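You operate a simulated robot arm through the tools that you are given. There is no shell and no other tool. Be economical: measure what you need, move in short steps, check, and stop when the job is done.

You run a simulated two-armed robot. Do the job below in one go: nothing can be reset, and whatever is moved stays where it is left.

JOB
Pick up the film roll from the top of the black-legged table with one hand, pass it to the other hand and put it on the shelf under the starter panel.

Only the result counts: the job must be done as asked and must still hold three seconds after the hand-in. Knocking over, shifting, dropping, spilling or breaking anything else fails it.

ROBOT AND FRAMES
Two 6-joint arms with two-finger parallel grippers on one trunk, on a base that drives. Base frame: it is fixed to the floor where the robot stands at the start and does not move with it; the origin is under the middle of the robot, x ahead of it, y to its left, z up. Readings come in mm, rad, newtons and seconds.
The left shoulder is at the start at [-77, 177, 832], the right one opposite. With the tool pointing down near the work surface each hand reaches from about 100 to 720 mm from the robot's upright axis, wherever it stands, measured 20 degrees to its own side. Places, roughly: shelf under the starter panel (42x22 cm) [1500, 1400, 420]. Payload 1.57 kg a hand.
Tool frame (each hand has its own): the origin (TCP) lies between the finger pads and is the grasp point; the fingertips stand 30 mm ahead of it; z points along the fingers, y is the line along which they close. Largest opening 80 mm; finger width 17, thickness 12; the body of the gripper, 40 by 82 mm, starts 80 mm behind the TCP.
Orientation is told as [roll, pitch, yaw] about the base's x, y, z axes, in that order, counted from this pose: with the fingers straight down and closing along the base's y, the tool's x points along the base's -x, its y along +y and its z along -z.

CONTROLS
- The arms move only by the tool apply_moves. It takes "left_deltas", "right_deltas" or both (then of equal length, played together; a hand with none holds still); each is a list of rows, each a list of 7 numbers: the turn, a rotation vector about the base's x, y, z in rad, then the shift along the base's x, y, z in mm, then the opening, from 0 (shut) to 1 (fully open). In form: [[wx, wy, wz, tx, ty, tz, hand], ...]. A call has 1 to 8 rows; each row shifts and turns the commanded pose from where the row before left it. A row lasts 0.2 s, in which the tool goes at most 50 mm and 0.15 rad; a call with a longer step from one row to the next is refused whole, and so is a gripper value outside its range. Where a pose cannot be reached the arm comes as near as it can. A force on the tool above 40 N (or 10 N above the force at the start of the call, whichever is more), or a blocked arm, ends the call early, and 0.2 s more pass. Each finger travels about 72 mm/s and halts on what it meets, pressing with about 39 N; the grip force reading is that of the motor and also rises with nothing between the fingers. The clock runs only during rows and for 0.2 s after the last one: add rows that do not move to give the fingers time. The reply holds the time, the measured pose of the TCP, the force on the tool along the base axes, the opening and the grip force, in the units named above and with some noise, with the torque about the TCP (base axes, N m) and any sound that the robot's microphone picked up.
- Cameras (640 x 400 px; columns grow to the right, rows downward): "scene" is now at [38.3, 10.3, 1559.8]; the picture's right is [0.16, -0.99, 0.00], its down [-0.71, -0.11, -0.70] and it looks along [0.69, 0.11, -0.72] (base axes); focal length 270 px, centre (320, 200). "left" rides on the left gripper at [72, 7, -122] in its tool frame; the picture's right is [-0.09, 1.00, 0.00], its down [-0.84, -0.08, -0.54] and it looks along [-0.54, -0.05, 0.84] (tool axes); focal length 238 px, centre (320, 200). "right" rides on the right gripper at [72, -7, -122] in its tool frame; the picture's right is [0.09, 1.00, 0.00], its down [-0.84, 0.08, -0.54] and it looks along [-0.54, 0.05, 0.84] (tool axes); focal length 238 px, centre (320, 200). There is no depth. A picture from a camera that has moved, and an enlarged one, comes with that camera's place and axes in the base frame and with its lens.
- snapshot(camera): a new picture of that camera. It takes no simulated time.
- move_column(by): slides the trunk up (or, below 0, down) by that many mm; the arms and the scene camera ride with it, the base frame stays. It gives what a move gives, with no picture.
- base_move(legs): drives the robot by 1 to 6 legs, each [ahead, left, turn to the left] in mm, mm and rad, along the robot's own axes; the way and the turn of a leg run together, so that a leg with both is an arc; at most 1500 mm and 3.142 rad a leg. The arms and the cameras ride along, it lands a little off, and it stops where it bumps. It gives what a move gives.
- turn_head(pan, tilt): turns the head with the scene camera to pan (to the left, within 2.496 rad either way) and tilt (down, from -0.506 to 1.204), counted from straight ahead of the robot. It gives what a move gives.
- inspect(camera, box): a new picture of the part [left, top, right, bottom] of that camera's present view, enlarged. It takes no simulated time.
- hand_in(): hands the job in; it is judged then, once.

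Work in short steps. Places have to be worked out from the pictures, the camera data and where the tool is seen: move nearer, look again, correct. Check each grasp and each placing, and mend what went wrong. You have 120 turns and 100 pictures in all, those below and enlarged ones among them. Open the grippers and draw the arms clear of the work before you hand the job in, unless the task says otherwise; then end with one line.

The tools are called after ">>>" as name(argument=value, ...) on one line, values as JSON. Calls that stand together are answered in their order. apply_moves: Moves the arms, as the interface text tells. Its arguments: {"type":"object","properties":{"left_deltas":{"type":"array"},"right_deltas":{"type":"array"}},"required":[]} The other tools are called the same way: move_column (by) slides the trunk up or down; base_move (legs) drives the base; turn_head (pan, tilt) turns the head that bears the scene camera; snapshot (camera) takes a picture; inspect (camera, box) takes an enlarged picture of a part of a camera's view; hand_in () hands the job in.

At the start:

```text
clock: 0.0
left_ee_pos: [424.9, 354.6, 1131.4]
left_tool_rot: [0.002, 0.0, 0.0]
left_contact_force: [0.4, -0.1, 0.6]
left_moment: [0.03, -0.02, -0.01]
left_grip_width: 80.0
left_grip_force: 0.2
right_ee_pos: [409.6, -56.6, 1075.8]
right_tool_rot: [0.001, -0.001, 0.001]
right_contact_force: [-0.4, 0.3, -0.5]
right_moment: [0.0, 0.01, -0.03]
right_grip_width: 79.9
right_grip_force: 0.0
trunk travel left (down, up): [-275.0, 53.0]
robot x, y, heading: [-1.0, -1.2, 0.004]
head pan, tilt: [0.155, 0.799]
```

scene: 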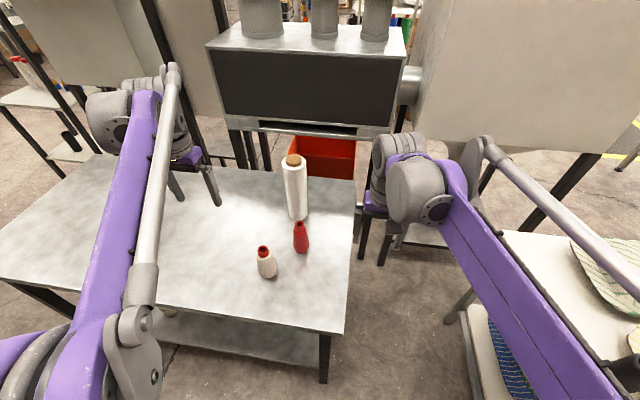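
right: 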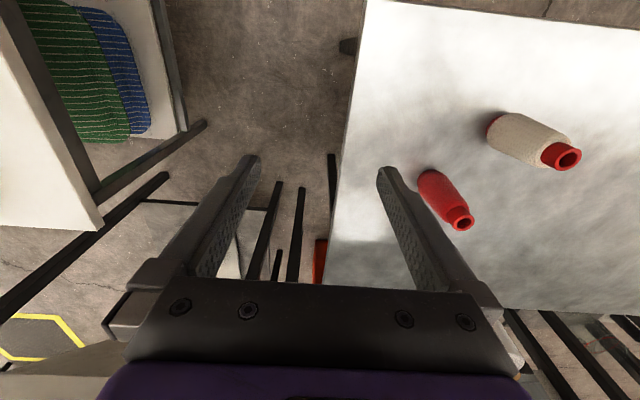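
left: 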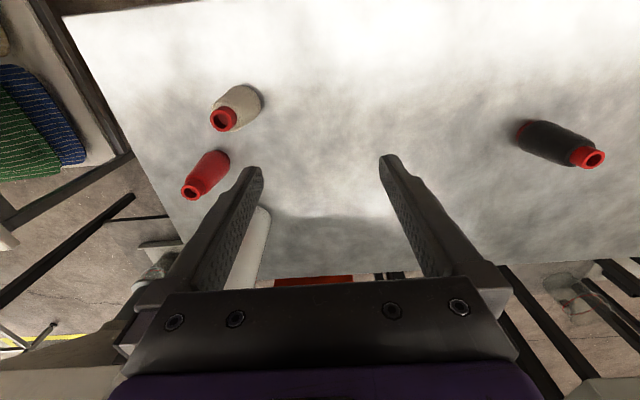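

The white film roll with a brown core stands on the table near x≈0.7 m. I look at the shelf area and enlarge the roll first.

>>> inspect(camera="scene", box=[220, 130, 380, 290])

>>> turn_head(pan=0.8, tilt=0.5)

>>> snapshot(camera="scene")

```text
2.50 times, centred on (300, 210) of scene
camera zoom: at [38.3, 10.3, 1559.8], right [0.16, -0.99, 0.0], down [-0.71, -0.11, -0.7], along [0.69, 0.11, -0.72], focal length 676 px, centre (370, 175)
```

zoom: 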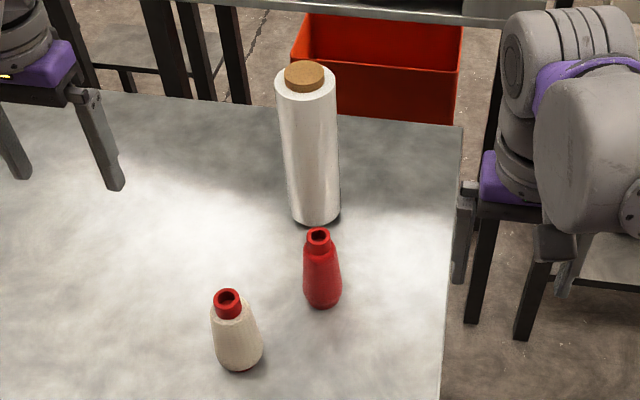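

```text
clock: 1.0
left_ee_pos: [425.1, 356.1, 1131.5]
left_tool_rot: [0.0, 0.0, 0.0]
left_contact_force: [-0.2, -1.1, -0.4]
left_moment: [-0.03, 0.01, 0.0]
left_grip_width: 79.9
left_grip_force: 0.0
right_ee_pos: [410.4, -56.9, 1076.4]
right_tool_rot: [0.0, 0.001, -0.003]
right_contact_force: [0.4, -0.5, -0.3]
right_moment: [-0.01, 0.01, 0.02]
right_grip_width: 80.2
right_grip_force: 0.1
trunk travel left (down, up): [-275.0, 53.0]
robot x, y, heading: [3.3, 2.3, -0.001]
head pan, tilt: [0.799, 0.499]
```

```text
95 pictures are left
camera scene: at [22.1, 63.0, 1585.8], right [0.72, -0.7, 0.0], down [-0.33, -0.34, -0.88], along [0.61, 0.63, -0.48], focal length 270 px, centre (320, 200)
```

scene: 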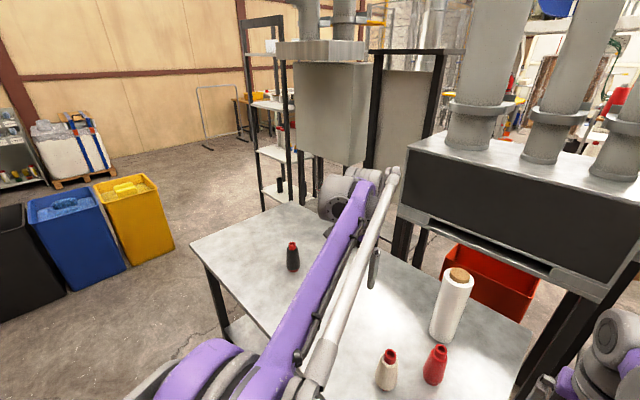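

The shelf at [1500,1400,420] projects to about (335,210), under the grey box; I enlarge that region.

>>> inspect(camera="scene", box=[240, 30, 460, 250])

```text
1.82 times, centred on (350, 140) of scene
camera zoom: at [22.1, 63.0, 1585.8], right [0.72, -0.7, 0.0], down [-0.33, -0.34, -0.88], along [0.61, 0.63, -0.48], focal length 492 px, centre (266, 309)
```

zoom: 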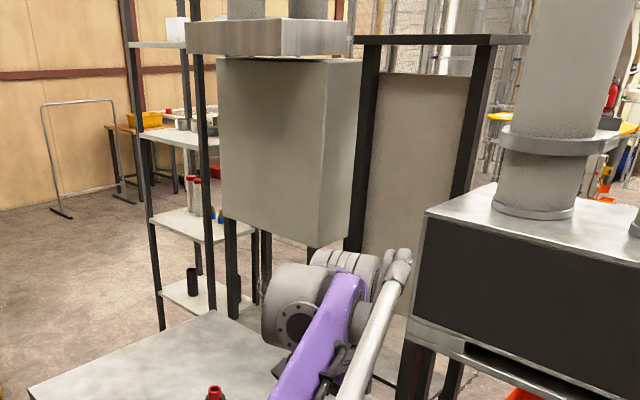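

The panel box faces roughly -x with its shelf below. I estimate table top z≈810 and roll at about (663,190), ~75 mm diameter, ~255 tall. I tilt the left hand 45° forward, moving it in line with the roll but well short of it, to view the roll.

>>> apply_moves(left_deltas=[[0, -0.13, 0, 8, -26, 0, 1], [0, -0.13, 0, 8, -26, 0, 1], [0, -0.13, 0, 8, -26, 0, 1], [0, -0.13, 0, 8, -26, 0, 1], [0, -0.13, 0, 8, -26, 0, 1], [0, -0.13, 0, 8, -26, 0, 1]])

>>> snapshot(camera="left")

>>> turn_head(pan=0.2, tilt=0.7)

>>> snapshot(camera="scene")

```text
clock: 2.4
left_ee_pos: [472.0, 198.1, 1132.4]
left_tool_rot: [0.001, -0.783, 0.001]
left_contact_force: [-0.3, -0.7, 0.5]
left_moment: [0.01, 0.0, 0.02]
left_grip_width: 80.1
left_grip_force: 0.0
right_ee_pos: [409.2, -56.8, 1075.8]
right_tool_rot: [-0.001, -0.001, 0.001]
right_contact_force: [-0.2, -0.1, 1.4]
right_moment: [-0.02, 0.0, 0.02]
right_grip_width: 79.6
right_grip_force: 0.1
trunk travel left (down, up): [-275.0, 53.0]
robot x, y, heading: [1.8, 1.0, -0.003]
head pan, tilt: [0.799, 0.499]
```

```text
93 pictures are left
camera left: at [334.2, 205.7, 1167.0], right [0.06, 1.0, 0.06], down [0.21, -0.08, 0.97], along [0.98, -0.05, -0.22], focal length 238 px, centre (320, 200)
```

left: 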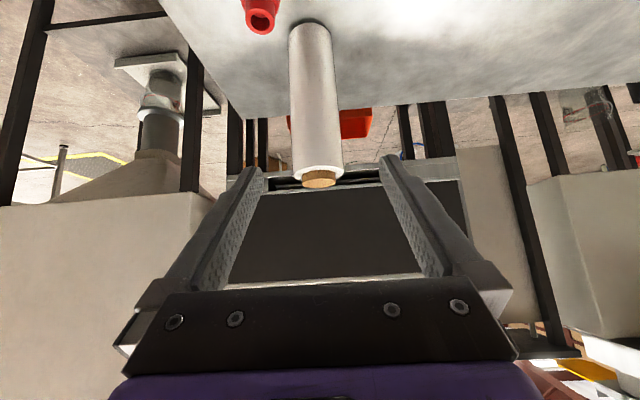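

```text
clock: 3.4
left_ee_pos: [472.2, 199.8, 1131.8]
left_tool_rot: [0.001, -0.78, -0.002]
left_contact_force: [-0.3, 0.0, 0.1]
left_moment: [-0.02, 0.0, -0.02]
left_grip_width: 79.9
left_grip_force: 0.0
right_ee_pos: [410.0, -56.6, 1076.2]
right_tool_rot: [-0.001, 0.0, 0.002]
right_contact_force: [-0.8, 0.5, 0.4]
right_moment: [-0.02, 0.0, -0.04]
right_grip_width: 79.9
right_grip_force: 0.0
trunk travel left (down, up): [-275.0, 53.0]
robot x, y, heading: [3.1, 0.3, 0.004]
head pan, tilt: [0.201, 0.7]
```

```text
92 pictures are left
camera scene: at [41.8, 14.8, 1568.1], right [0.2, -0.98, 0.0], down [-0.63, -0.13, -0.77], along [0.75, 0.15, -0.64], focal length 270 px, centre (320, 200)
```

scene: 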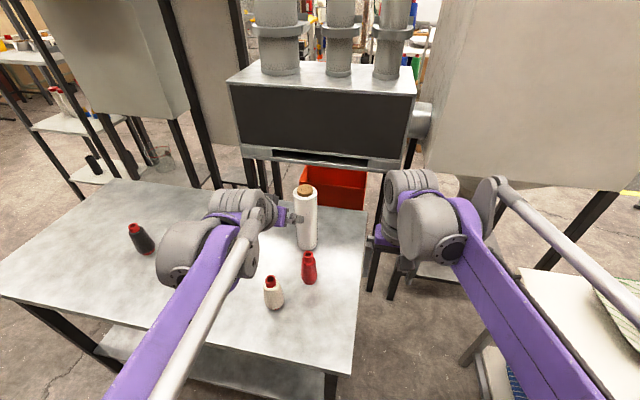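

Both views give the roll around (688,189) with its top near z≈1043. I enlarge both views to refine.

>>> inspect(camera="left", box=[220, 0, 420, 200])

>>> inspect(camera="scene", box=[250, 170, 350, 270])

```text
2.00 times, centred on (320, 100) of left
camera zoom: at [334.6, 206.4, 1167.3], right [0.07, 1.0, 0.06], down [0.21, -0.08, 0.97], along [0.97, -0.05, -0.22], focal length 477 px, centre (320, 400)
```

zoom: 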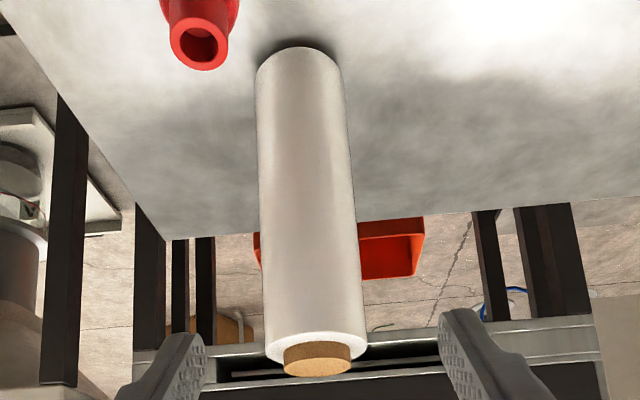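

```text
4.00 times, centred on (300, 220) of scene
camera zoom: at [41.8, 14.8, 1568.1], right [0.2, -0.98, 0.0], down [-0.63, -0.13, -0.77], along [0.75, 0.15, -0.64], focal length 1082 px, centre (400, 120)
```

zoom: 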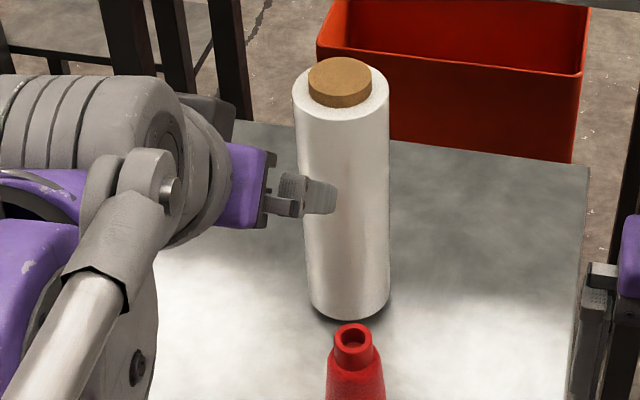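

The roll is ~75 mm wide, so only ~2.5 mm clearance each side: I need visual centring. I bring the left hand to just short of the roll at grasp height z≈1010.

>>> apply_moves(left_deltas=[[0, 0, 0, 0, -3, -30, 1], [0, 0, 0, 25, -3, -31, 1], [0, 0, 0, 35, -3, -30, 1], [0, 0, 0, 35, -2, -30, 1], [0, 0, 0, 20, 0, 0, 1], [0, 0, 0, 0, 0, 0, 1]])

>>> snapshot(camera="left")

>>> inspect(camera="scene", box=[250, 170, 350, 270])

```text
clock: 4.8
left_ee_pos: [586.6, 187.3, 1009.5]
left_tool_rot: [0.002, -0.78, 0.001]
left_contact_force: [0.7, 1.3, 0.1]
left_moment: [0.02, 0.0, -0.04]
left_grip_width: 79.9
left_grip_force: 0.1
right_ee_pos: [409.6, -56.7, 1075.6]
right_tool_rot: [0.0, -0.001, 0.001]
right_contact_force: [1.3, 0.2, 0.5]
right_moment: [-0.01, -0.03, 0.02]
right_grip_width: 80.3
right_grip_force: 0.0
trunk travel left (down, up): [-275.0, 53.0]
robot x, y, heading: [-1.0, -1.0, 0.003]
head pan, tilt: [0.201, 0.7]
```

```text
89 pictures are left
camera left: at [449.2, 193.9, 1045.7], right [0.07, 1.0, 0.06], down [0.21, -0.08, 0.97], along [0.97, -0.05, -0.22], focal length 238 px, centre (320, 200)
```

left: 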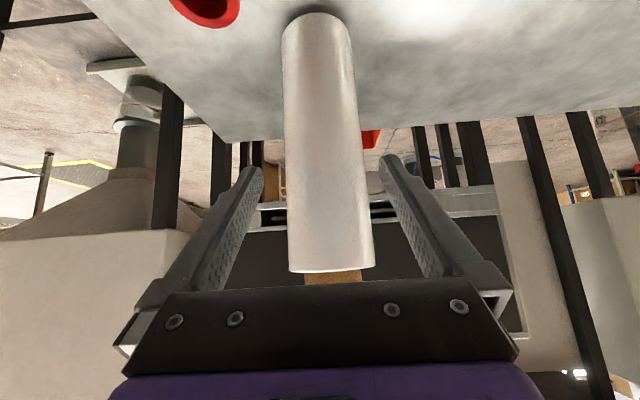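

```text
4.00 times, centred on (300, 220) of scene
camera zoom: at [41.6, 14.7, 1568.1], right [0.2, -0.98, 0.0], down [-0.63, -0.13, -0.77], along [0.75, 0.15, -0.64], focal length 1082 px, centre (400, 120)
```

zoom: 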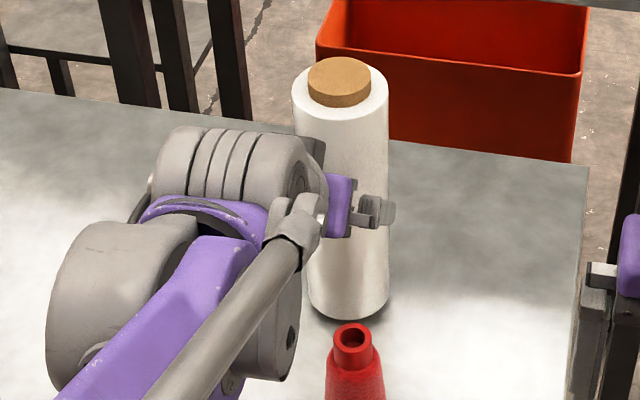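

The roll appears ~3 mm to +y of the tool's plane. I enlarge the left view to measure the edges accurately.

>>> inspect(camera="left", box=[220, 100, 420, 300])

```text
2.00 times, centred on (320, 200) of left
camera zoom: at [449.2, 193.9, 1045.7], right [0.07, 1.0, 0.06], down [0.21, -0.08, 0.97], along [0.97, -0.05, -0.22], focal length 477 px, centre (320, 200)
```

zoom: 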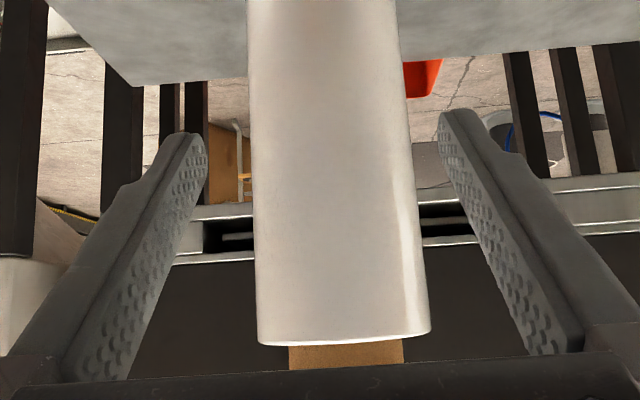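

Offset is about +2.5 mm in y. I correct and go 18 mm ahead, then look again.

>>> apply_moves(left_deltas=[[0, 0, 0, 0, 2.5, 0, 1], [0, 0, 0, 18, 0, 0, 1], [0, 0, 0, 0, 0, 0, 1]])

>>> inspect(camera="left", box=[220, 100, 420, 300])

```text
clock: 5.6
left_ee_pos: [606.1, 189.9, 1010.3]
left_tool_rot: [-0.001, -0.779, 0.0]
left_contact_force: [0.2, 0.2, -0.8]
left_moment: [-0.03, -0.01, 0.01]
left_grip_width: 80.0
left_grip_force: 0.1
right_ee_pos: [410.2, -56.4, 1076.2]
right_tool_rot: [-0.001, -0.001, 0.0]
right_contact_force: [-0.1, -0.8, 0.1]
right_moment: [0.02, -0.03, 0.03]
right_grip_width: 80.2
right_grip_force: 0.1
trunk travel left (down, up): [-275.0, 53.0]
robot x, y, heading: [-2.5, 2.8, -0.005]
head pan, tilt: [0.201, 0.7]
```

```text
2.00 times, centred on (320, 200) of left
camera zoom: at [468.0, 198.0, 1046.7], right [0.07, 1.0, 0.06], down [0.21, -0.08, 0.97], along [0.97, -0.05, -0.22], focal length 477 px, centre (320, 200)
```

zoom: 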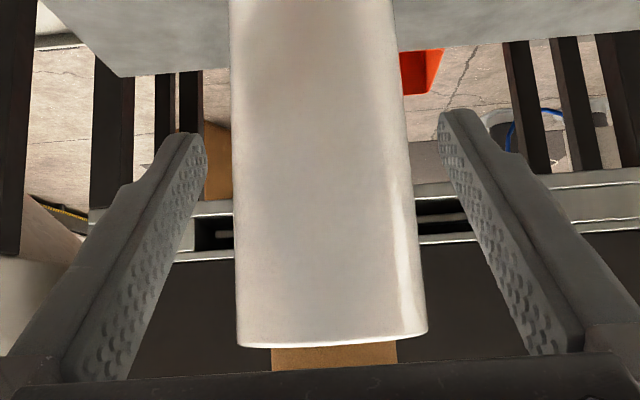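

Now the roll is about 1.8 mm to -y of the tool plane and its axis is near x≈665. I correct and advance 15 mm (still clear), then check again.

>>> apply_moves(left_deltas=[[0, 0, 0, 0, -1.8, 0, 1], [0, 0, 0, 15, 0, 0, 1], [0, 0, 0, 0, 0, 0, 1], [0, 0, 0, 0, 0, 0, 1]])

>>> inspect(camera="left", box=[220, 100, 420, 300])

```text
clock: 6.6
left_ee_pos: [620.4, 190.4, 1011.5]
left_tool_rot: [0.0, -0.781, 0.0]
left_contact_force: [-0.3, 0.4, -0.6]
left_moment: [-0.01, 0.02, -0.02]
left_grip_width: 80.2
left_grip_force: 0.2
right_ee_pos: [410.7, -57.5, 1075.7]
right_tool_rot: [-0.001, -0.001, 0.0]
right_contact_force: [-0.5, 0.0, 0.0]
right_moment: [0.0, -0.01, 0.0]
right_grip_width: 80.0
right_grip_force: 0.0
trunk travel left (down, up): [-275.0, 53.0]
robot x, y, heading: [2.1, -2.2, 0.001]
head pan, tilt: [0.201, 0.7]
```

```text
2.00 times, centred on (320, 200) of left
camera zoom: at [482.3, 197.0, 1047.8], right [0.07, 1.0, 0.06], down [0.21, -0.08, 0.97], along [0.97, -0.05, -0.22], focal length 477 px, centre (320, 200)
```

zoom: 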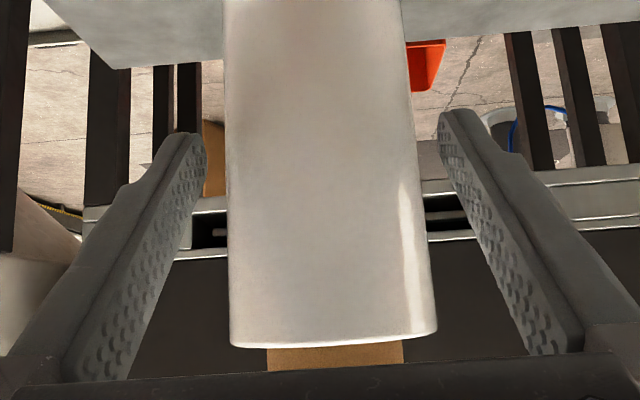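

Offset still about -2 mm; I correct by 1.8 and advance 14 mm.

>>> apply_moves(left_deltas=[[0, 0, 0, 0, -1.8, 0, 1], [0, 0, 0, 0, 0, 0, 1], [0, 0, 0, 14, 0, 0, 1], [0, 0, 0, 0, 0, 0, 1], [0, 0, 0, 0, 0, 0, 1]])

>>> inspect(camera="left", box=[220, 100, 420, 300])

```text
clock: 7.8
left_ee_pos: [634.0, 188.3, 1011.8]
left_tool_rot: [0.0, -0.78, 0.0]
left_contact_force: [-0.5, 0.1, 0.7]
left_moment: [0.0, 0.03, 0.03]
left_grip_width: 80.1
left_grip_force: 0.1
right_ee_pos: [410.9, -56.6, 1078.2]
right_tool_rot: [0.001, 0.0, 0.0]
right_contact_force: [0.3, 0.4, 0.6]
right_moment: [-0.04, -0.03, -0.01]
right_grip_width: 80.0
right_grip_force: 0.1
trunk travel left (down, up): [-275.0, 53.0]
robot x, y, heading: [-2.8, -1.9, -0.001]
head pan, tilt: [0.201, 0.7]
```

```text
2.00 times, centred on (320, 200) of left
camera zoom: at [496.4, 195.1, 1047.5], right [0.07, 1.0, 0.06], down [0.21, -0.08, 0.97], along [0.97, -0.05, -0.22], focal length 477 px, centre (320, 200)
```

zoom: 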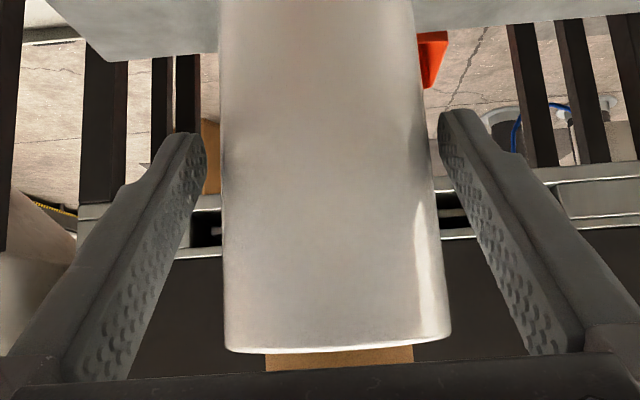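

Now the roll is centred between fingers (327 vs. expected ~326) and the diameter seems ~71 mm. I advance 26 mm in small steps.

>>> apply_moves(left_deltas=[[0, 0, 0, 7, 0, 0, 1], [0, 0, 0, 7, 0, 0, 1], [0, 0, 0, 6, 0, 0, 1], [0, 0, 0, 6, 0, 0, 1], [0, 0, 0, 0, 0, 0, 1]])

>>> snapshot(camera="left")

>>> inspect(camera="scene", box=[250, 170, 350, 270])

```text
clock: 9.0
left_ee_pos: [660.2, 186.8, 1010.5]
left_tool_rot: [-0.001, -0.78, 0.001]
left_contact_force: [-0.2, -0.4, -0.7]
left_moment: [-0.04, 0.02, -0.04]
left_grip_width: 79.8
left_grip_force: 0.0
right_ee_pos: [409.1, -56.9, 1076.6]
right_tool_rot: [0.002, 0.0, -0.001]
right_contact_force: [0.2, 0.7, 0.6]
right_moment: [-0.02, -0.02, -0.02]
right_grip_width: 80.1
right_grip_force: 0.1
trunk travel left (down, up): [-275.0, 53.0]
robot x, y, heading: [-2.3, 0.6, -0.0]
head pan, tilt: [0.201, 0.7]
```

```text
83 pictures are left
camera left: at [522.2, 194.6, 1046.8], right [0.07, 1.0, 0.06], down [0.21, -0.08, 0.97], along [0.97, -0.05, -0.22], focal length 238 px, centre (320, 200)
```

left: 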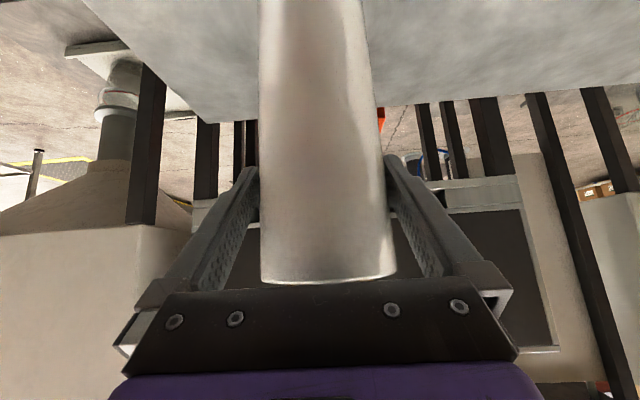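

```text
4.00 times, centred on (300, 220) of scene
camera zoom: at [41.7, 14.7, 1568.1], right [0.2, -0.98, 0.0], down [-0.63, -0.13, -0.77], along [0.75, 0.15, -0.64], focal length 1082 px, centre (400, 120)
```

zoom: 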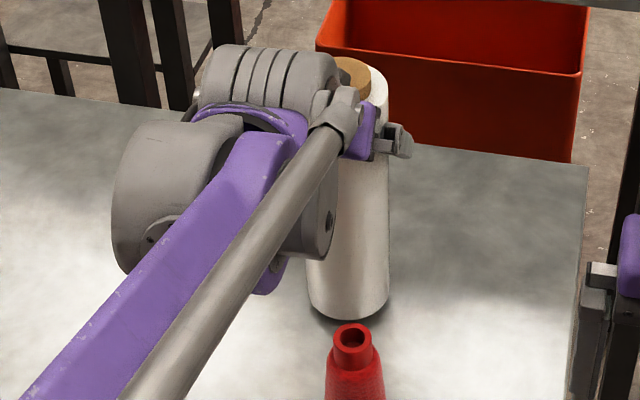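

Fingers straddle the roll with no contact force. I close the left gripper.

>>> apply_moves(left_deltas=[[0, 0, 0, 0, 0, 0, 0.8], [0, 0, 0, 0, 0, 0, 0.5], [0, 0, 0, 0, 0, 0, 0.5], [0, 0, 0, 0, 0, 0, 0.5]])

```text
clock: 10.0
left_ee_pos: [659.5, 188.1, 1011.5]
left_tool_rot: [0.0, -0.781, 0.0]
left_contact_force: [1.0, 2.0, 1.6]
left_moment: [0.12, -0.17, 0.01]
left_grip_width: 73.2
left_grip_force: 39.2
right_ee_pos: [410.3, -56.7, 1077.2]
right_tool_rot: [-0.001, 0.001, 0.001]
right_contact_force: [0.4, -0.6, -0.7]
right_moment: [0.0, 0.01, 0.02]
right_grip_width: 79.9
right_grip_force: 0.1
trunk travel left (down, up): [-275.0, 53.0]
robot x, y, heading: [-1.2, 1.0, 0.004]
head pan, tilt: [0.201, 0.7]
```

Gripped at 73.2 mm. Lift 60 mm and check.

>>> apply_moves(left_deltas=[[0, 0, 0, 0, 0, 10, 0.5], [0, 0, 0, 0, 0, 15, 0.5], [0, 0, 0, 0, 0, 20, 0.5], [0, 0, 0, 0, 0, 15, 0.5], [0, 0, 0, 0, 0, 0, 0.5]])

>>> snapshot(camera="scene")

>>> snapshot(camera="left")

```text
clock: 11.2
left_ee_pos: [662.0, 188.6, 1070.2]
left_tool_rot: [0.0, -0.78, -0.001]
left_contact_force: [0.2, 0.7, -6.0]
left_moment: [0.03, 0.01, -0.02]
left_grip_width: 73.3
left_grip_force: 38.7
right_ee_pos: [411.0, -56.3, 1077.0]
right_tool_rot: [0.0, -0.001, 0.0]
right_contact_force: [0.6, 1.1, -0.9]
right_moment: [0.03, 0.01, -0.05]
right_grip_width: 79.8
right_grip_force: 0.1
trunk travel left (down, up): [-275.0, 53.0]
robot x, y, heading: [0.5, 0.0, -0.002]
head pan, tilt: [0.201, 0.7]
```

```text
81 pictures are left
camera scene: at [42.6, 14.9, 1568.1], right [0.2, -0.98, 0.0], down [-0.63, -0.13, -0.76], along [0.75, 0.15, -0.64], focal length 270 px, centre (320, 200)
```

scene: 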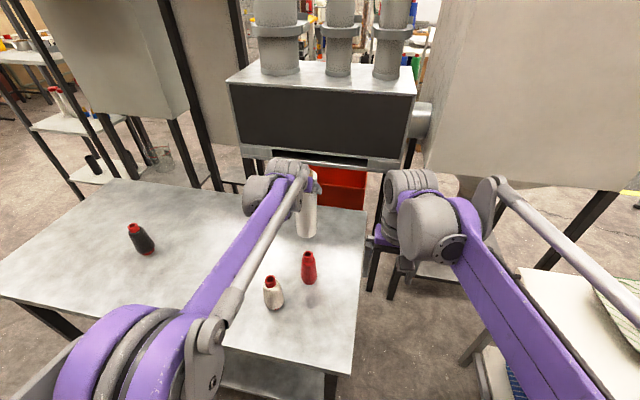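

```text
80 pictures are left
camera left: at [524.6, 196.0, 1106.1], right [0.07, 1.0, 0.06], down [0.21, -0.08, 0.97], along [0.97, -0.05, -0.22], focal length 238 px, centre (320, 200)
```

left: 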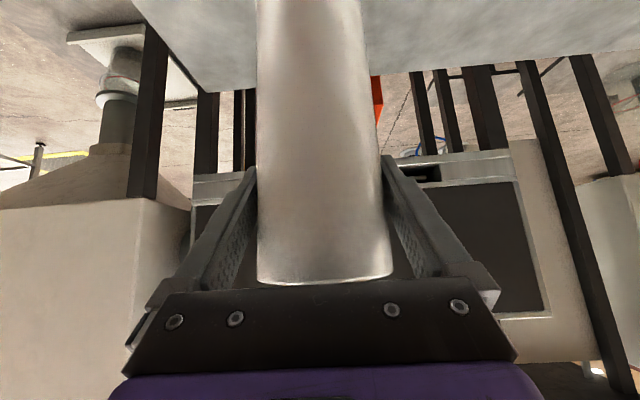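

The roll is held and lifted (~0.6 kg). I raise the trunk so it clears the bottles, then lift and draw the roll back.

>>> move_column(by=53)

>>> apply_moves(left_deltas=[[0, 0, 0, 0, 0, 30, 0.5], [0, 0, 0, 0, 0, 30, 0.5], [0, 0, 0, -5, 0, 25, 0.5], [0, 0, 0, -20, -5, 0, 0.5], [0, 0, 0, -25, -10, 0, 0.5], [0, 0, 0, -30, -15, 0, 0.5], [0, 0, 0, -30, -20, 0, 0.5], [0, 0, 0, -30, -20, 0, 0.5]])

>>> snapshot(camera="scene")

```text
clock: 12.2
left_ee_pos: [660.6, 186.3, 1123.2]
left_tool_rot: [0.0, -0.781, 0.0]
left_contact_force: [0.3, -0.6, -7.0]
left_moment: [0.02, 0.0, -0.01]
left_grip_width: 73.2
left_grip_force: 38.7
right_ee_pos: [409.6, -56.0, 1128.7]
right_tool_rot: [0.001, -0.001, 0.002]
right_contact_force: [0.3, -0.3, -0.2]
right_moment: [-0.02, 0.02, 0.01]
right_grip_width: 80.0
right_grip_force: 0.0
trunk travel left (down, up): [-328.0, 0.0]
robot x, y, heading: [-3.4, -1.2, 0.005]
head pan, tilt: [0.201, 0.7]
```

```text
clock: 14.0
left_ee_pos: [519.1, 118.2, 1208.8]
left_tool_rot: [0.001, -0.781, -0.002]
left_contact_force: [-0.3, 0.0, -5.5]
left_moment: [0.04, 0.04, 0.0]
left_grip_width: 73.1
left_grip_force: 38.7
right_ee_pos: [408.9, -57.3, 1129.3]
right_tool_rot: [0.0, 0.001, 0.0]
right_contact_force: [-0.9, -0.1, 0.5]
right_moment: [-0.02, 0.0, -0.05]
right_grip_width: 80.1
right_grip_force: 0.2
trunk travel left (down, up): [-328.0, 0.0]
robot x, y, heading: [-0.2, 2.7, 0.005]
head pan, tilt: [0.201, 0.7]
```

```text
79 pictures are left
camera scene: at [38.4, 14.5, 1623.3], right [0.2, -0.98, 0.0], down [-0.63, -0.13, -0.77], along [0.75, 0.15, -0.64], focal length 270 px, centre (320, 200)
```

scene: 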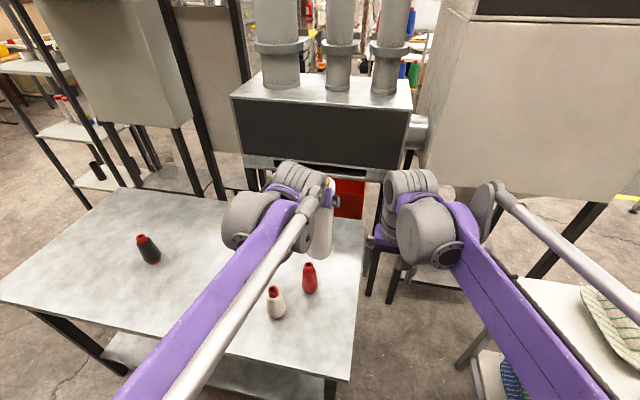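

I rotate the right hand to horizontal, away from the roll.

>>> apply_moves(right_deltas=[[0, -0.145, 0, -5, -8, -5, 1], [0, -0.145, 0, -5, -8, -5, 1], [0, -0.145, 0, -5, -8, -5, 1], [0, -0.145, 0, -5, -8, -5, 1], [0, -0.145, 0, -5, -8, -5, 1], [0, -0.145, 0, -5, 0, -5, 1], [0, -0.145, 0, -5, 0, -5, 1], [0, -0.145, 0, -5, 0, -5, 1]])

>>> apply_moves(right_deltas=[[0, -0.1369, 0, 0, 0, 0, 1], [0, -0.1369, 0, 0, 0, 0, 1], [0, -0.1369, 0, 0, 0, 0, 1], [0, 0, 0.125, 0, 0, 0, 1], [0, 0, 0.125, 0, 0, 0, 1], [0, 0, 0.125, 0, 0, 0, 1], [0, 0, 0.125, 0, 0, 0, 1]])

>>> snapshot(camera="right")

>>> snapshot(camera="scene")

```text
clock: 15.8
left_ee_pos: [519.6, 117.7, 1207.7]
left_tool_rot: [0.001, -0.781, -0.001]
left_contact_force: [-0.1, -0.6, -6.2]
left_moment: [0.0, -0.02, 0.01]
left_grip_width: 73.2
left_grip_force: 39.3
right_ee_pos: [369.7, -95.4, 1089.7]
right_tool_rot: [0.002, -1.161, -0.001]
right_contact_force: [-0.1, -0.9, -0.7]
right_moment: [0.0, -0.02, 0.02]
right_grip_width: 79.9
right_grip_force: 0.1
trunk travel left (down, up): [-328.0, 0.0]
robot x, y, heading: [2.4, -2.2, 0.002]
head pan, tilt: [0.201, 0.7]
```

```text
clock: 17.4
left_ee_pos: [518.8, 116.8, 1207.5]
left_tool_rot: [0.0, -0.78, 0.0]
left_contact_force: [0.4, 0.1, -6.4]
left_moment: [-0.01, 0.01, -0.01]
left_grip_width: 73.2
left_grip_force: 39.3
right_ee_pos: [373.4, -75.5, 1073.3]
right_tool_rot: [0.864, -1.431, -0.601]
right_contact_force: [-0.3, -0.4, -0.1]
right_moment: [0.01, -0.01, -0.02]
right_grip_width: 79.8
right_grip_force: 0.0
right hand out of reach, approached as far as the arm can: row 5, 6, 7
trunk travel left (down, up): [-328.0, 0.0]
robot x, y, heading: [-3.5, 3.3, -0.003]
head pan, tilt: [0.201, 0.7]
```

```text
78 pictures are left
camera right: at [250.1, -108.1, 1011.7], right [-0.26, 0.96, 0.02], down [-0.44, -0.13, 0.89], along [0.86, 0.23, 0.46], focal length 238 px, centre (320, 200)
```

right: 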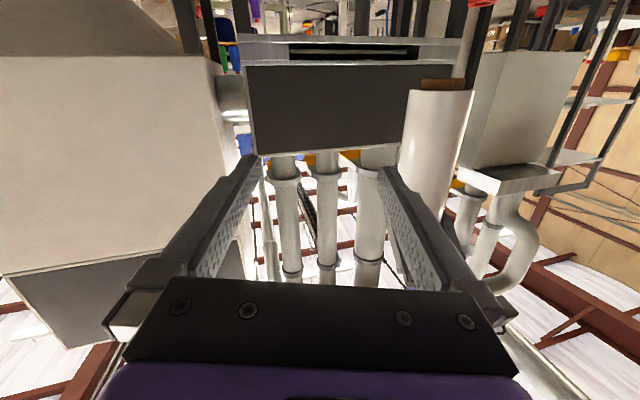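

```text
77 pictures are left
camera scene: at [39.7, 14.6, 1623.3], right [0.2, -0.98, 0.0], down [-0.63, -0.13, -0.76], along [0.75, 0.15, -0.64], focal length 270 px, centre (320, 200)
```

scene: 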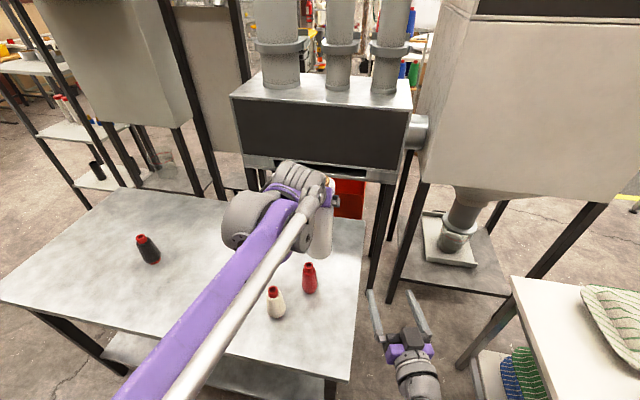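

Yaw 0.5 so close in is out of reach. I move the roll 90 mm further out and reduce the right hand's yaw to 0.2 while extending it.

>>> apply_moves(right_deltas=[[0, 0, -0.1, 20, 0, 0, 1], [0, 0, -0.1, 20, 0, 0, 1], [0, 0, -0.1, 20, 0, 0, 1], [0, 0, 0, 10, 15, 0, 1], [0, 0, 0, 0, 20, 0, 1], [0, 0, 0, 0, 20, 0, 1]], left_deltas=[[0, 0, 0, 15, 0, 5, 0.5], [0, 0, 0, 20, 0, 5, 0.5], [0, 0, 0, 20, 0, 0, 0.5], [0, 0, 0, 20, 0, 0, 0.5], [0, 0, 0, 15, 0, 0, 0.5], [0, 0, 0, 0, 0, 0, 0.5]])

>>> snapshot(camera="right")

>>> snapshot(camera="scene")

```text
clock: 18.8
left_ee_pos: [611.2, 118.8, 1218.6]
left_tool_rot: [0.0, -0.781, -0.001]
left_contact_force: [-0.5, 0.4, -5.7]
left_moment: [0.0, -0.02, 0.0]
left_grip_width: 73.3
left_grip_force: 39.1
right_ee_pos: [411.2, -26.7, 1084.7]
right_tool_rot: [1.134, -1.495, -0.94]
right_contact_force: [0.8, -0.5, -1.1]
right_moment: [-0.05, 0.0, 0.04]
right_grip_width: 80.0
right_grip_force: 0.1
right hand out of reach, approached as far as the arm can: row 1, 2, 3, 4
trunk travel left (down, up): [-328.0, 0.0]
robot x, y, heading: [1.8, 1.8, 0.001]
head pan, tilt: [0.201, 0.7]
```

```text
76 pictures are left
camera right: at [289.7, -51.7, 1017.3], right [-0.2, 0.98, -0.02], down [-0.51, -0.08, 0.86], along [0.84, 0.18, 0.51], focal length 238 px, centre (320, 200)
```

right: 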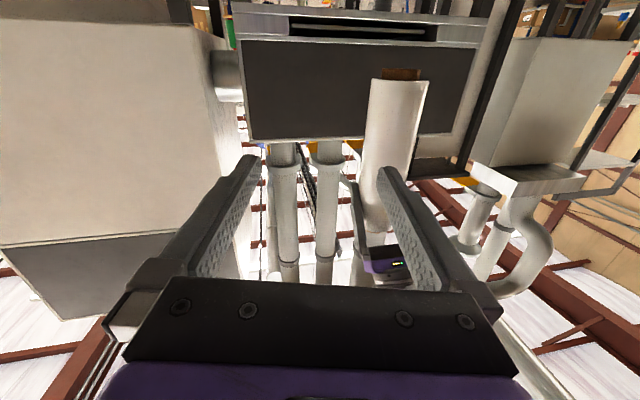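

```text
75 pictures are left
camera scene: at [39.7, 15.1, 1623.3], right [0.2, -0.98, 0.0], down [-0.63, -0.13, -0.76], along [0.75, 0.15, -0.64], focal length 270 px, centre (320, 200)
```

scene: 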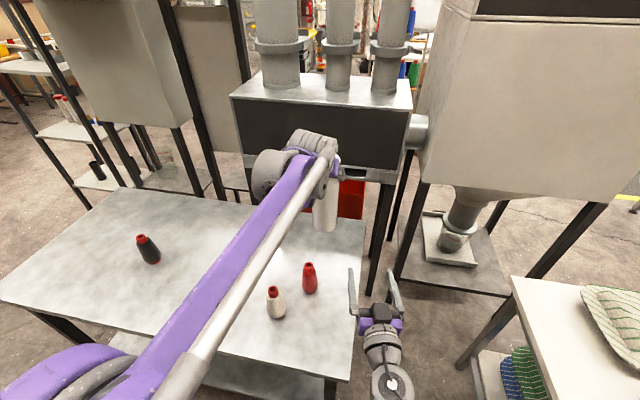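

The right hand is reachable again with yaw ≈0.2. I let it settle to read the true pose.

>>> apply_moves(right_deltas=[[0, 0, 0, 0, 0, 0, 1], [0, 0, 0, 0, 0, 0, 1]])

```text
clock: 19.4
left_ee_pos: [610.8, 118.3, 1218.2]
left_tool_rot: [0.0, -0.782, 0.0]
left_contact_force: [-0.1, -0.2, -6.3]
left_moment: [0.03, 0.05, 0.01]
left_grip_width: 73.2
left_grip_force: 38.5
right_ee_pos: [410.7, -28.2, 1085.3]
right_tool_rot: [1.129, -1.493, -0.936]
right_contact_force: [0.4, -0.5, -0.4]
right_moment: [-0.01, -0.01, 0.01]
right_grip_width: 79.9
right_grip_force: 0.2
trunk travel left (down, up): [-328.0, 0.0]
robot x, y, heading: [-2.7, -0.5, -0.002]
head pan, tilt: [0.201, 0.7]
```

Right hand at (411,-28,1085), pointing (.98,.19,-.03) with 4° twist. I level it while moving to a pre-grasp 130 mm short of the roll.

>>> apply_moves(right_deltas=[[-0.03, -0.02, 0, 5, 25, 2, 1], [-0.033, -0.026, 0, 10, 25, 2, 1], [0, 0, 0, 15, 25, 2, 1], [0, 0, 0, 20, 25, 2, 1], [0, 0, 0, 26, 20, 2, 1], [0, 0, 0, 0, 0, 0, 1]])

>>> snapshot(camera="right")

>>> snapshot(camera="scene")

```text
clock: 20.8
left_ee_pos: [610.2, 118.3, 1217.9]
left_tool_rot: [0.0, -0.78, -0.001]
left_contact_force: [-0.1, -0.3, -5.3]
left_moment: [0.0, 0.01, -0.02]
left_grip_width: 73.4
left_grip_force: 38.9
right_ee_pos: [485.8, 92.2, 1096.2]
right_tool_rot: [-1.6, -1.572, 1.791]
right_contact_force: [0.5, 0.5, 0.4]
right_moment: [0.06, -0.04, 0.02]
right_grip_width: 79.9
right_grip_force: 0.1
trunk travel left (down, up): [-328.0, 0.0]
robot x, y, heading: [2.8, 0.4, -0.001]
head pan, tilt: [0.201, 0.7]
```

```text
74 pictures are left
camera right: at [368.3, 62.3, 1024.7], right [-0.19, 0.98, -0.09], down [-0.55, -0.03, 0.84], along [0.81, 0.21, 0.54], focal length 238 px, centre (320, 200)
```

right: 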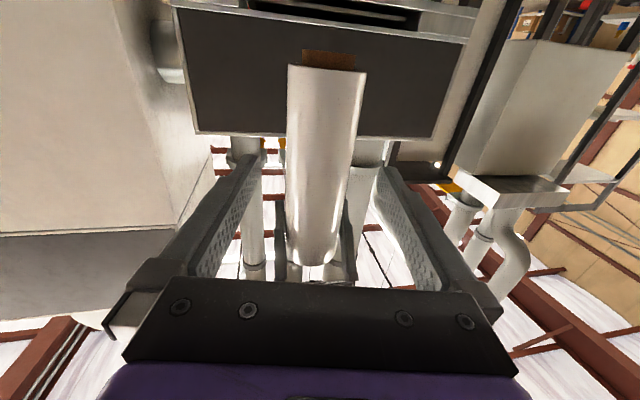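

```text
73 pictures are left
camera scene: at [39.5, 14.4, 1623.3], right [0.2, -0.98, 0.0], down [-0.63, -0.13, -0.76], along [0.75, 0.15, -0.64], focal length 270 px, centre (320, 200)
```

scene: 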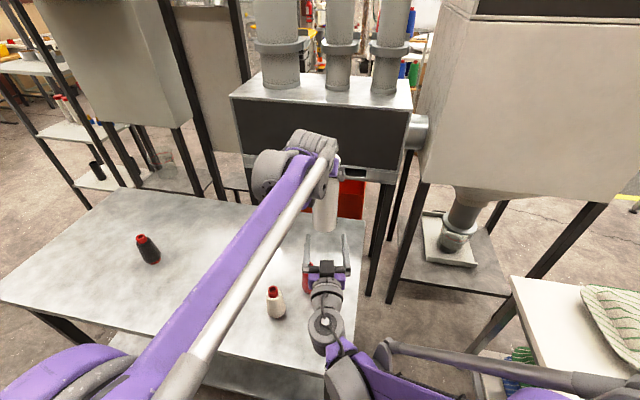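

The roll's body bottom is at z≈1040, so I raise the right hand ~38 mm to grip about 95 mm above it, then measure centring.

>>> apply_moves(right_deltas=[[0, 0, 0, 0, 0, 20, 1], [0, 0, 0, 15, 3, 18, 1], [0, 0, 0, 15, 3, 0, 1], [0, 0, 0, 0, 0, 0, 1]])

>>> inspect(camera="right", box=[220, 40, 420, 240])

```text
clock: 21.8
left_ee_pos: [610.0, 117.5, 1218.8]
left_tool_rot: [0.0, -0.78, 0.0]
left_contact_force: [0.0, -0.1, -5.6]
left_moment: [-0.02, 0.04, 0.0]
left_grip_width: 73.4
left_grip_force: 39.3
right_ee_pos: [516.3, 99.1, 1134.2]
right_tool_rot: [-1.759, -1.572, 1.955]
right_contact_force: [0.0, -0.2, 0.1]
right_moment: [0.02, 0.01, -0.01]
right_grip_width: 79.7
right_grip_force: 0.1
trunk travel left (down, up): [-328.0, 0.0]
robot x, y, heading: [-0.2, -3.6, 0.002]
head pan, tilt: [0.201, 0.7]
```

```text
2.00 times, centred on (320, 140) of right
camera zoom: at [398.6, 69.6, 1062.3], right [-0.19, 0.98, -0.09], down [-0.55, -0.03, 0.84], along [0.81, 0.21, 0.54], focal length 477 px, centre (320, 320)
```

zoom: 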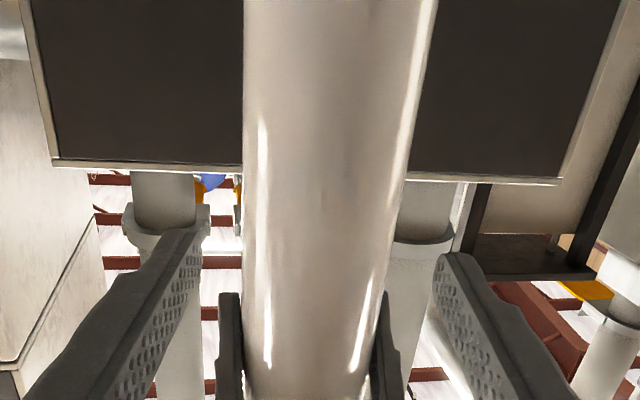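

The roll is ~1.5 mm to the tool's +y. I correct and advance 42 mm along the approach.

>>> apply_moves(right_deltas=[[0, 0, 0, 13.6, 3.3, 0, 1], [0, 0, 0, 13.6, 3.3, 0, 1], [0, 0, 0, 13.6, 3.3, 0, 1], [0, 0, 0, 0, 0, 0, 1]])

>>> inspect(camera="right", box=[220, 60, 420, 260])

```text
clock: 22.8
left_ee_pos: [610.4, 118.8, 1218.0]
left_tool_rot: [0.0, -0.779, 0.0]
left_contact_force: [0.3, -0.5, -6.0]
left_moment: [0.0, 0.03, 0.0]
left_grip_width: 73.2
left_grip_force: 38.8
right_ee_pos: [559.3, 110.2, 1132.9]
right_tool_rot: [-1.137, -1.571, 1.333]
right_contact_force: [-0.2, -0.6, 0.7]
right_moment: [-0.02, 0.02, 0.01]
right_grip_width: 80.0
right_grip_force: 0.1
trunk travel left (down, up): [-328.0, 0.0]
robot x, y, heading: [-1.2, 1.5, 0.003]
head pan, tilt: [0.201, 0.7]
```

```text
2.00 times, centred on (320, 160) of right
camera zoom: at [441.3, 80.9, 1061.9], right [-0.19, 0.98, -0.09], down [-0.55, -0.03, 0.84], along [0.81, 0.21, 0.54], focal length 477 px, centre (320, 280)
```

zoom: 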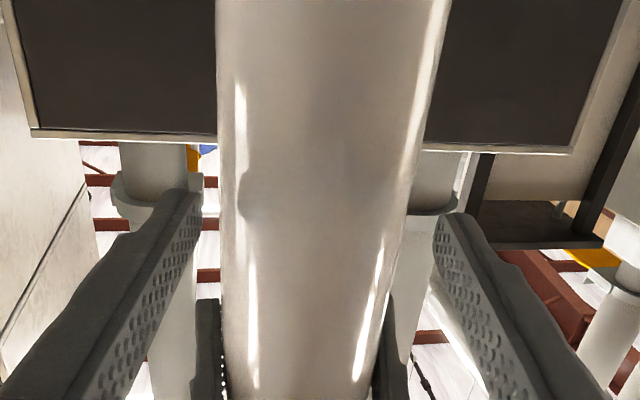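

Now the roll is ~1 mm to the tool's -y; I correct and advance 24 mm more.

>>> apply_moves(right_deltas=[[0, 0, 0, 0.2, -1.0, 0, 1], [0, 0, 0, 8, 1.6, 0, 1], [0, 0, 0, 8, 1.6, 0, 1], [0, 0, 0, 7.5, 1.5, 0, 1], [0, 0, 0, 0, 0, 0, 1]])

>>> inspect(camera="right", box=[220, 80, 420, 280])

```text
clock: 24.0
left_ee_pos: [610.0, 120.2, 1218.2]
left_tool_rot: [-0.001, -0.782, -0.001]
left_contact_force: [0.4, -0.6, -5.9]
left_moment: [-0.01, 0.01, 0.0]
left_grip_width: 72.9
left_grip_force: 38.9
right_ee_pos: [581.1, 114.1, 1132.6]
right_tool_rot: [-1.2, -1.569, 1.395]
right_contact_force: [0.7, -0.1, -0.9]
right_moment: [-0.01, -0.01, 0.01]
right_grip_width: 79.9
right_grip_force: 0.1
trunk travel left (down, up): [-328.0, 0.0]
robot x, y, heading: [-2.6, 0.0, -0.002]
head pan, tilt: [0.201, 0.7]
```

```text
2.00 times, centred on (320, 180) of right
camera zoom: at [463.8, 84.1, 1061.6], right [-0.19, 0.98, -0.09], down [-0.55, -0.03, 0.84], along [0.81, 0.21, 0.54], focal length 477 px, centre (320, 240)
```

zoom: 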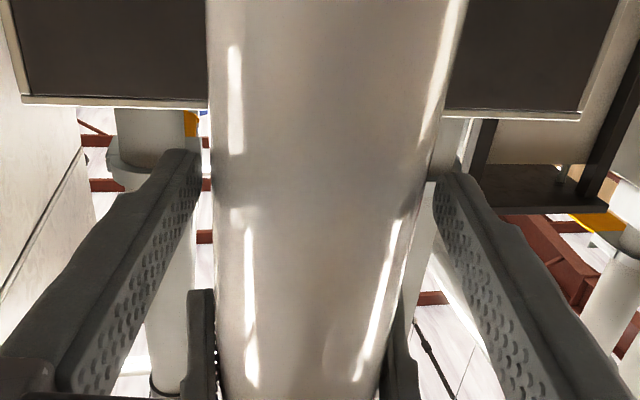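

Well centred (within 1 mm). I advance the remaining ~28 mm slowly.

>>> apply_moves(right_deltas=[[0, 0, 0, 7, 1.8, 0, 1], [0, 0, 0, 7, 1.5, 0, 1], [0, 0, 0, 7, 1.4, 0, 1], [0, 0, 0, 6.5, 1.3, 0, 1], [0, 0, 0, 0, 0, 0, 1]])

>>> snapshot(camera="right")

```text
clock: 25.2
left_ee_pos: [610.8, 118.6, 1218.2]
left_tool_rot: [0.0, -0.78, 0.001]
left_contact_force: [0.2, 0.4, -6.2]
left_moment: [0.01, -0.01, 0.01]
left_grip_width: 72.9
left_grip_force: 39.1
right_ee_pos: [608.1, 119.5, 1133.2]
right_tool_rot: [-1.174, -1.571, 1.369]
right_contact_force: [0.0, 0.1, -0.6]
right_moment: [0.0, 0.01, -0.04]
right_grip_width: 80.1
right_grip_force: 0.1
trunk travel left (down, up): [-328.0, 0.0]
robot x, y, heading: [-1.3, 2.5, -0.002]
head pan, tilt: [0.201, 0.7]
```

```text
69 pictures are left
camera right: at [491.2, 90.0, 1061.8], right [-0.19, 0.98, -0.09], down [-0.55, -0.03, 0.84], along [0.81, 0.21, 0.54], focal length 238 px, centre (320, 200)
```

right: 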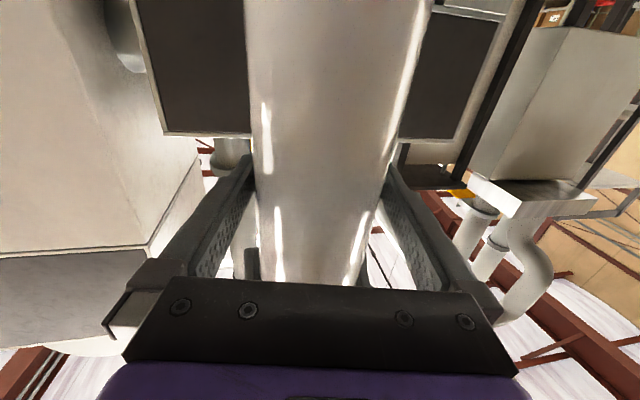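

Fingers straddle with no contact. I close the right hand.

>>> apply_moves(right_deltas=[[0, 0, 0, 0, 0, 0, 0.8], [0, 0, 0, 0, 0, 0, 0.5], [0, 0, 0, 0, 0, 0, 0.5], [0, 0, 0, 0, 0, 0, 0.5]])

```text
clock: 26.2
left_ee_pos: [610.8, 119.3, 1218.6]
left_tool_rot: [0.001, -0.778, 0.002]
left_contact_force: [-5.3, 8.8, -3.7]
left_moment: [0.23, 0.26, -0.49]
left_grip_width: 73.2
left_grip_force: 38.9
right_ee_pos: [609.0, 118.8, 1134.6]
right_tool_rot: [0.918, -1.572, -0.724]
right_contact_force: [6.7, -9.2, 0.3]
right_moment: [0.55, 0.21, 0.49]
right_grip_width: 73.1
right_grip_force: 38.6
trunk travel left (down, up): [-328.0, 0.0]
robot x, y, heading: [3.3, -0.5, -0.0]
head pan, tilt: [0.201, 0.7]
```

Both hands hold it (small lateral strain of 9 N). I open the left and withdraw it along its own axis.

>>> apply_moves(left_deltas=[[0, 0, 0, 0, 0, 0, 0.95], [0, 0, 0, 0, 0, 0, 1], [0, 0, 0, 0, 0, 0, 1]])

>>> snapshot(camera="left")

```text
clock: 27.0
left_ee_pos: [611.9, 118.5, 1217.5]
left_tool_rot: [0.001, -0.782, -0.001]
left_contact_force: [0.5, 0.1, 0.3]
left_moment: [0.02, 0.01, -0.01]
left_grip_width: 80.1
left_grip_force: 0.1
right_ee_pos: [607.8, 119.1, 1133.5]
right_tool_rot: [-1.015, -1.57, 1.21]
right_contact_force: [-0.8, -0.1, -0.1]
right_moment: [0.0, 0.04, -0.04]
right_grip_width: 72.8
right_grip_force: 38.9
trunk travel left (down, up): [-328.0, 0.0]
robot x, y, heading: [-0.4, 2.3, 0.002]
head pan, tilt: [0.201, 0.7]
```

```text
68 pictures are left
camera left: at [473.6, 125.4, 1254.6], right [0.07, 1.0, 0.06], down [0.21, -0.08, 0.97], along [0.97, -0.05, -0.22], focal length 238 px, centre (320, 200)
```

left: 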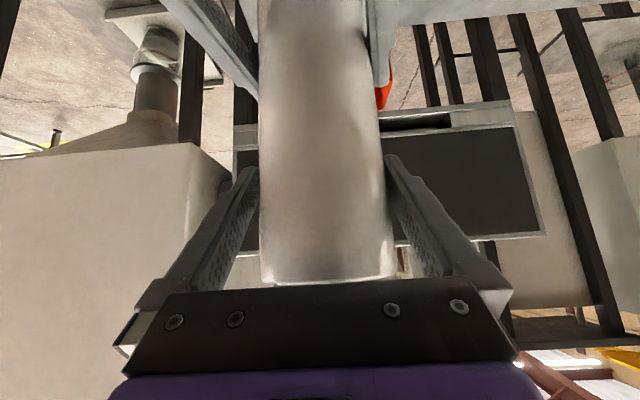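

Left is open with the roll centred in its fingers. I withdraw it backward along its axis.

>>> apply_moves(left_deltas=[[0, 0, 0, -10, 0.5, 10, 1], [0, 0, 0, -15, 0, 15, 1], [0, 0, 0, -20, 0, 20, 1], [0, 0, 0, -25, 0, 25, 1], [0, 0, 0, -25, 20, 20, 1], [0, 0, 0, -20, 40, 0, 1], [0, 0, 0, -20, 40, 0, 1]])

>>> snapshot(camera="scene")

>>> snapshot(camera="right")

```text
clock: 28.6
left_ee_pos: [473.5, 220.2, 1305.3]
left_tool_rot: [0.0, -0.78, 0.0]
left_contact_force: [0.6, -0.6, 0.1]
left_moment: [-0.03, -0.04, 0.01]
left_grip_width: 80.0
left_grip_force: 0.1
right_ee_pos: [608.1, 119.0, 1133.3]
right_tool_rot: [-1.654, -1.571, 1.849]
right_contact_force: [1.0, 0.3, -1.1]
right_moment: [0.03, -0.03, -0.03]
right_grip_width: 72.9
right_grip_force: 39.1
trunk travel left (down, up): [-328.0, 0.0]
robot x, y, heading: [0.5, -0.9, -0.001]
head pan, tilt: [0.201, 0.7]
```

```text
67 pictures are left
camera scene: at [39.2, 15.3, 1623.3], right [0.2, -0.98, 0.0], down [-0.63, -0.13, -0.77], along [0.75, 0.15, -0.64], focal length 270 px, centre (320, 200)
```

scene: 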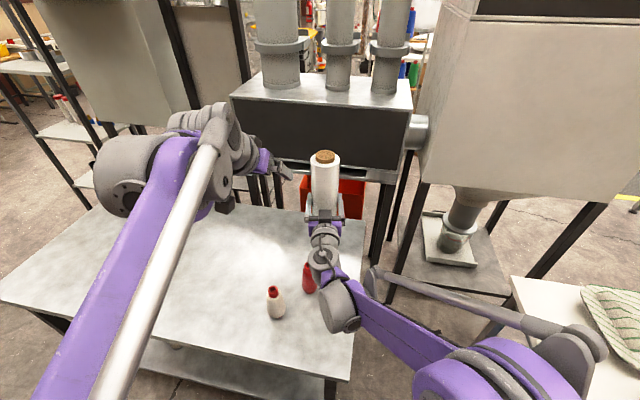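

```text
66 pictures are left
camera right: at [490.4, 90.3, 1061.9], right [-0.19, 0.98, -0.09], down [-0.55, -0.03, 0.84], along [0.81, 0.21, 0.54], focal length 238 px, centre (320, 200)
```

right: 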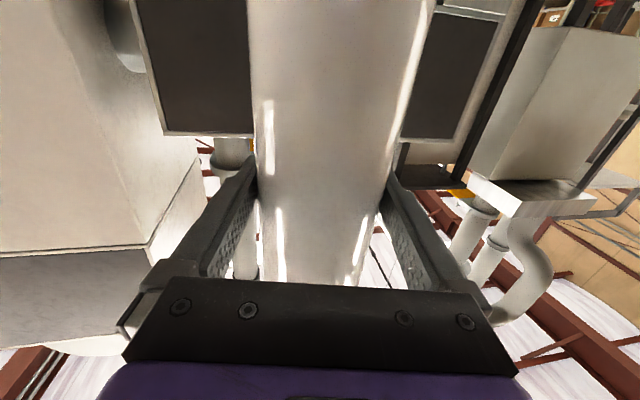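

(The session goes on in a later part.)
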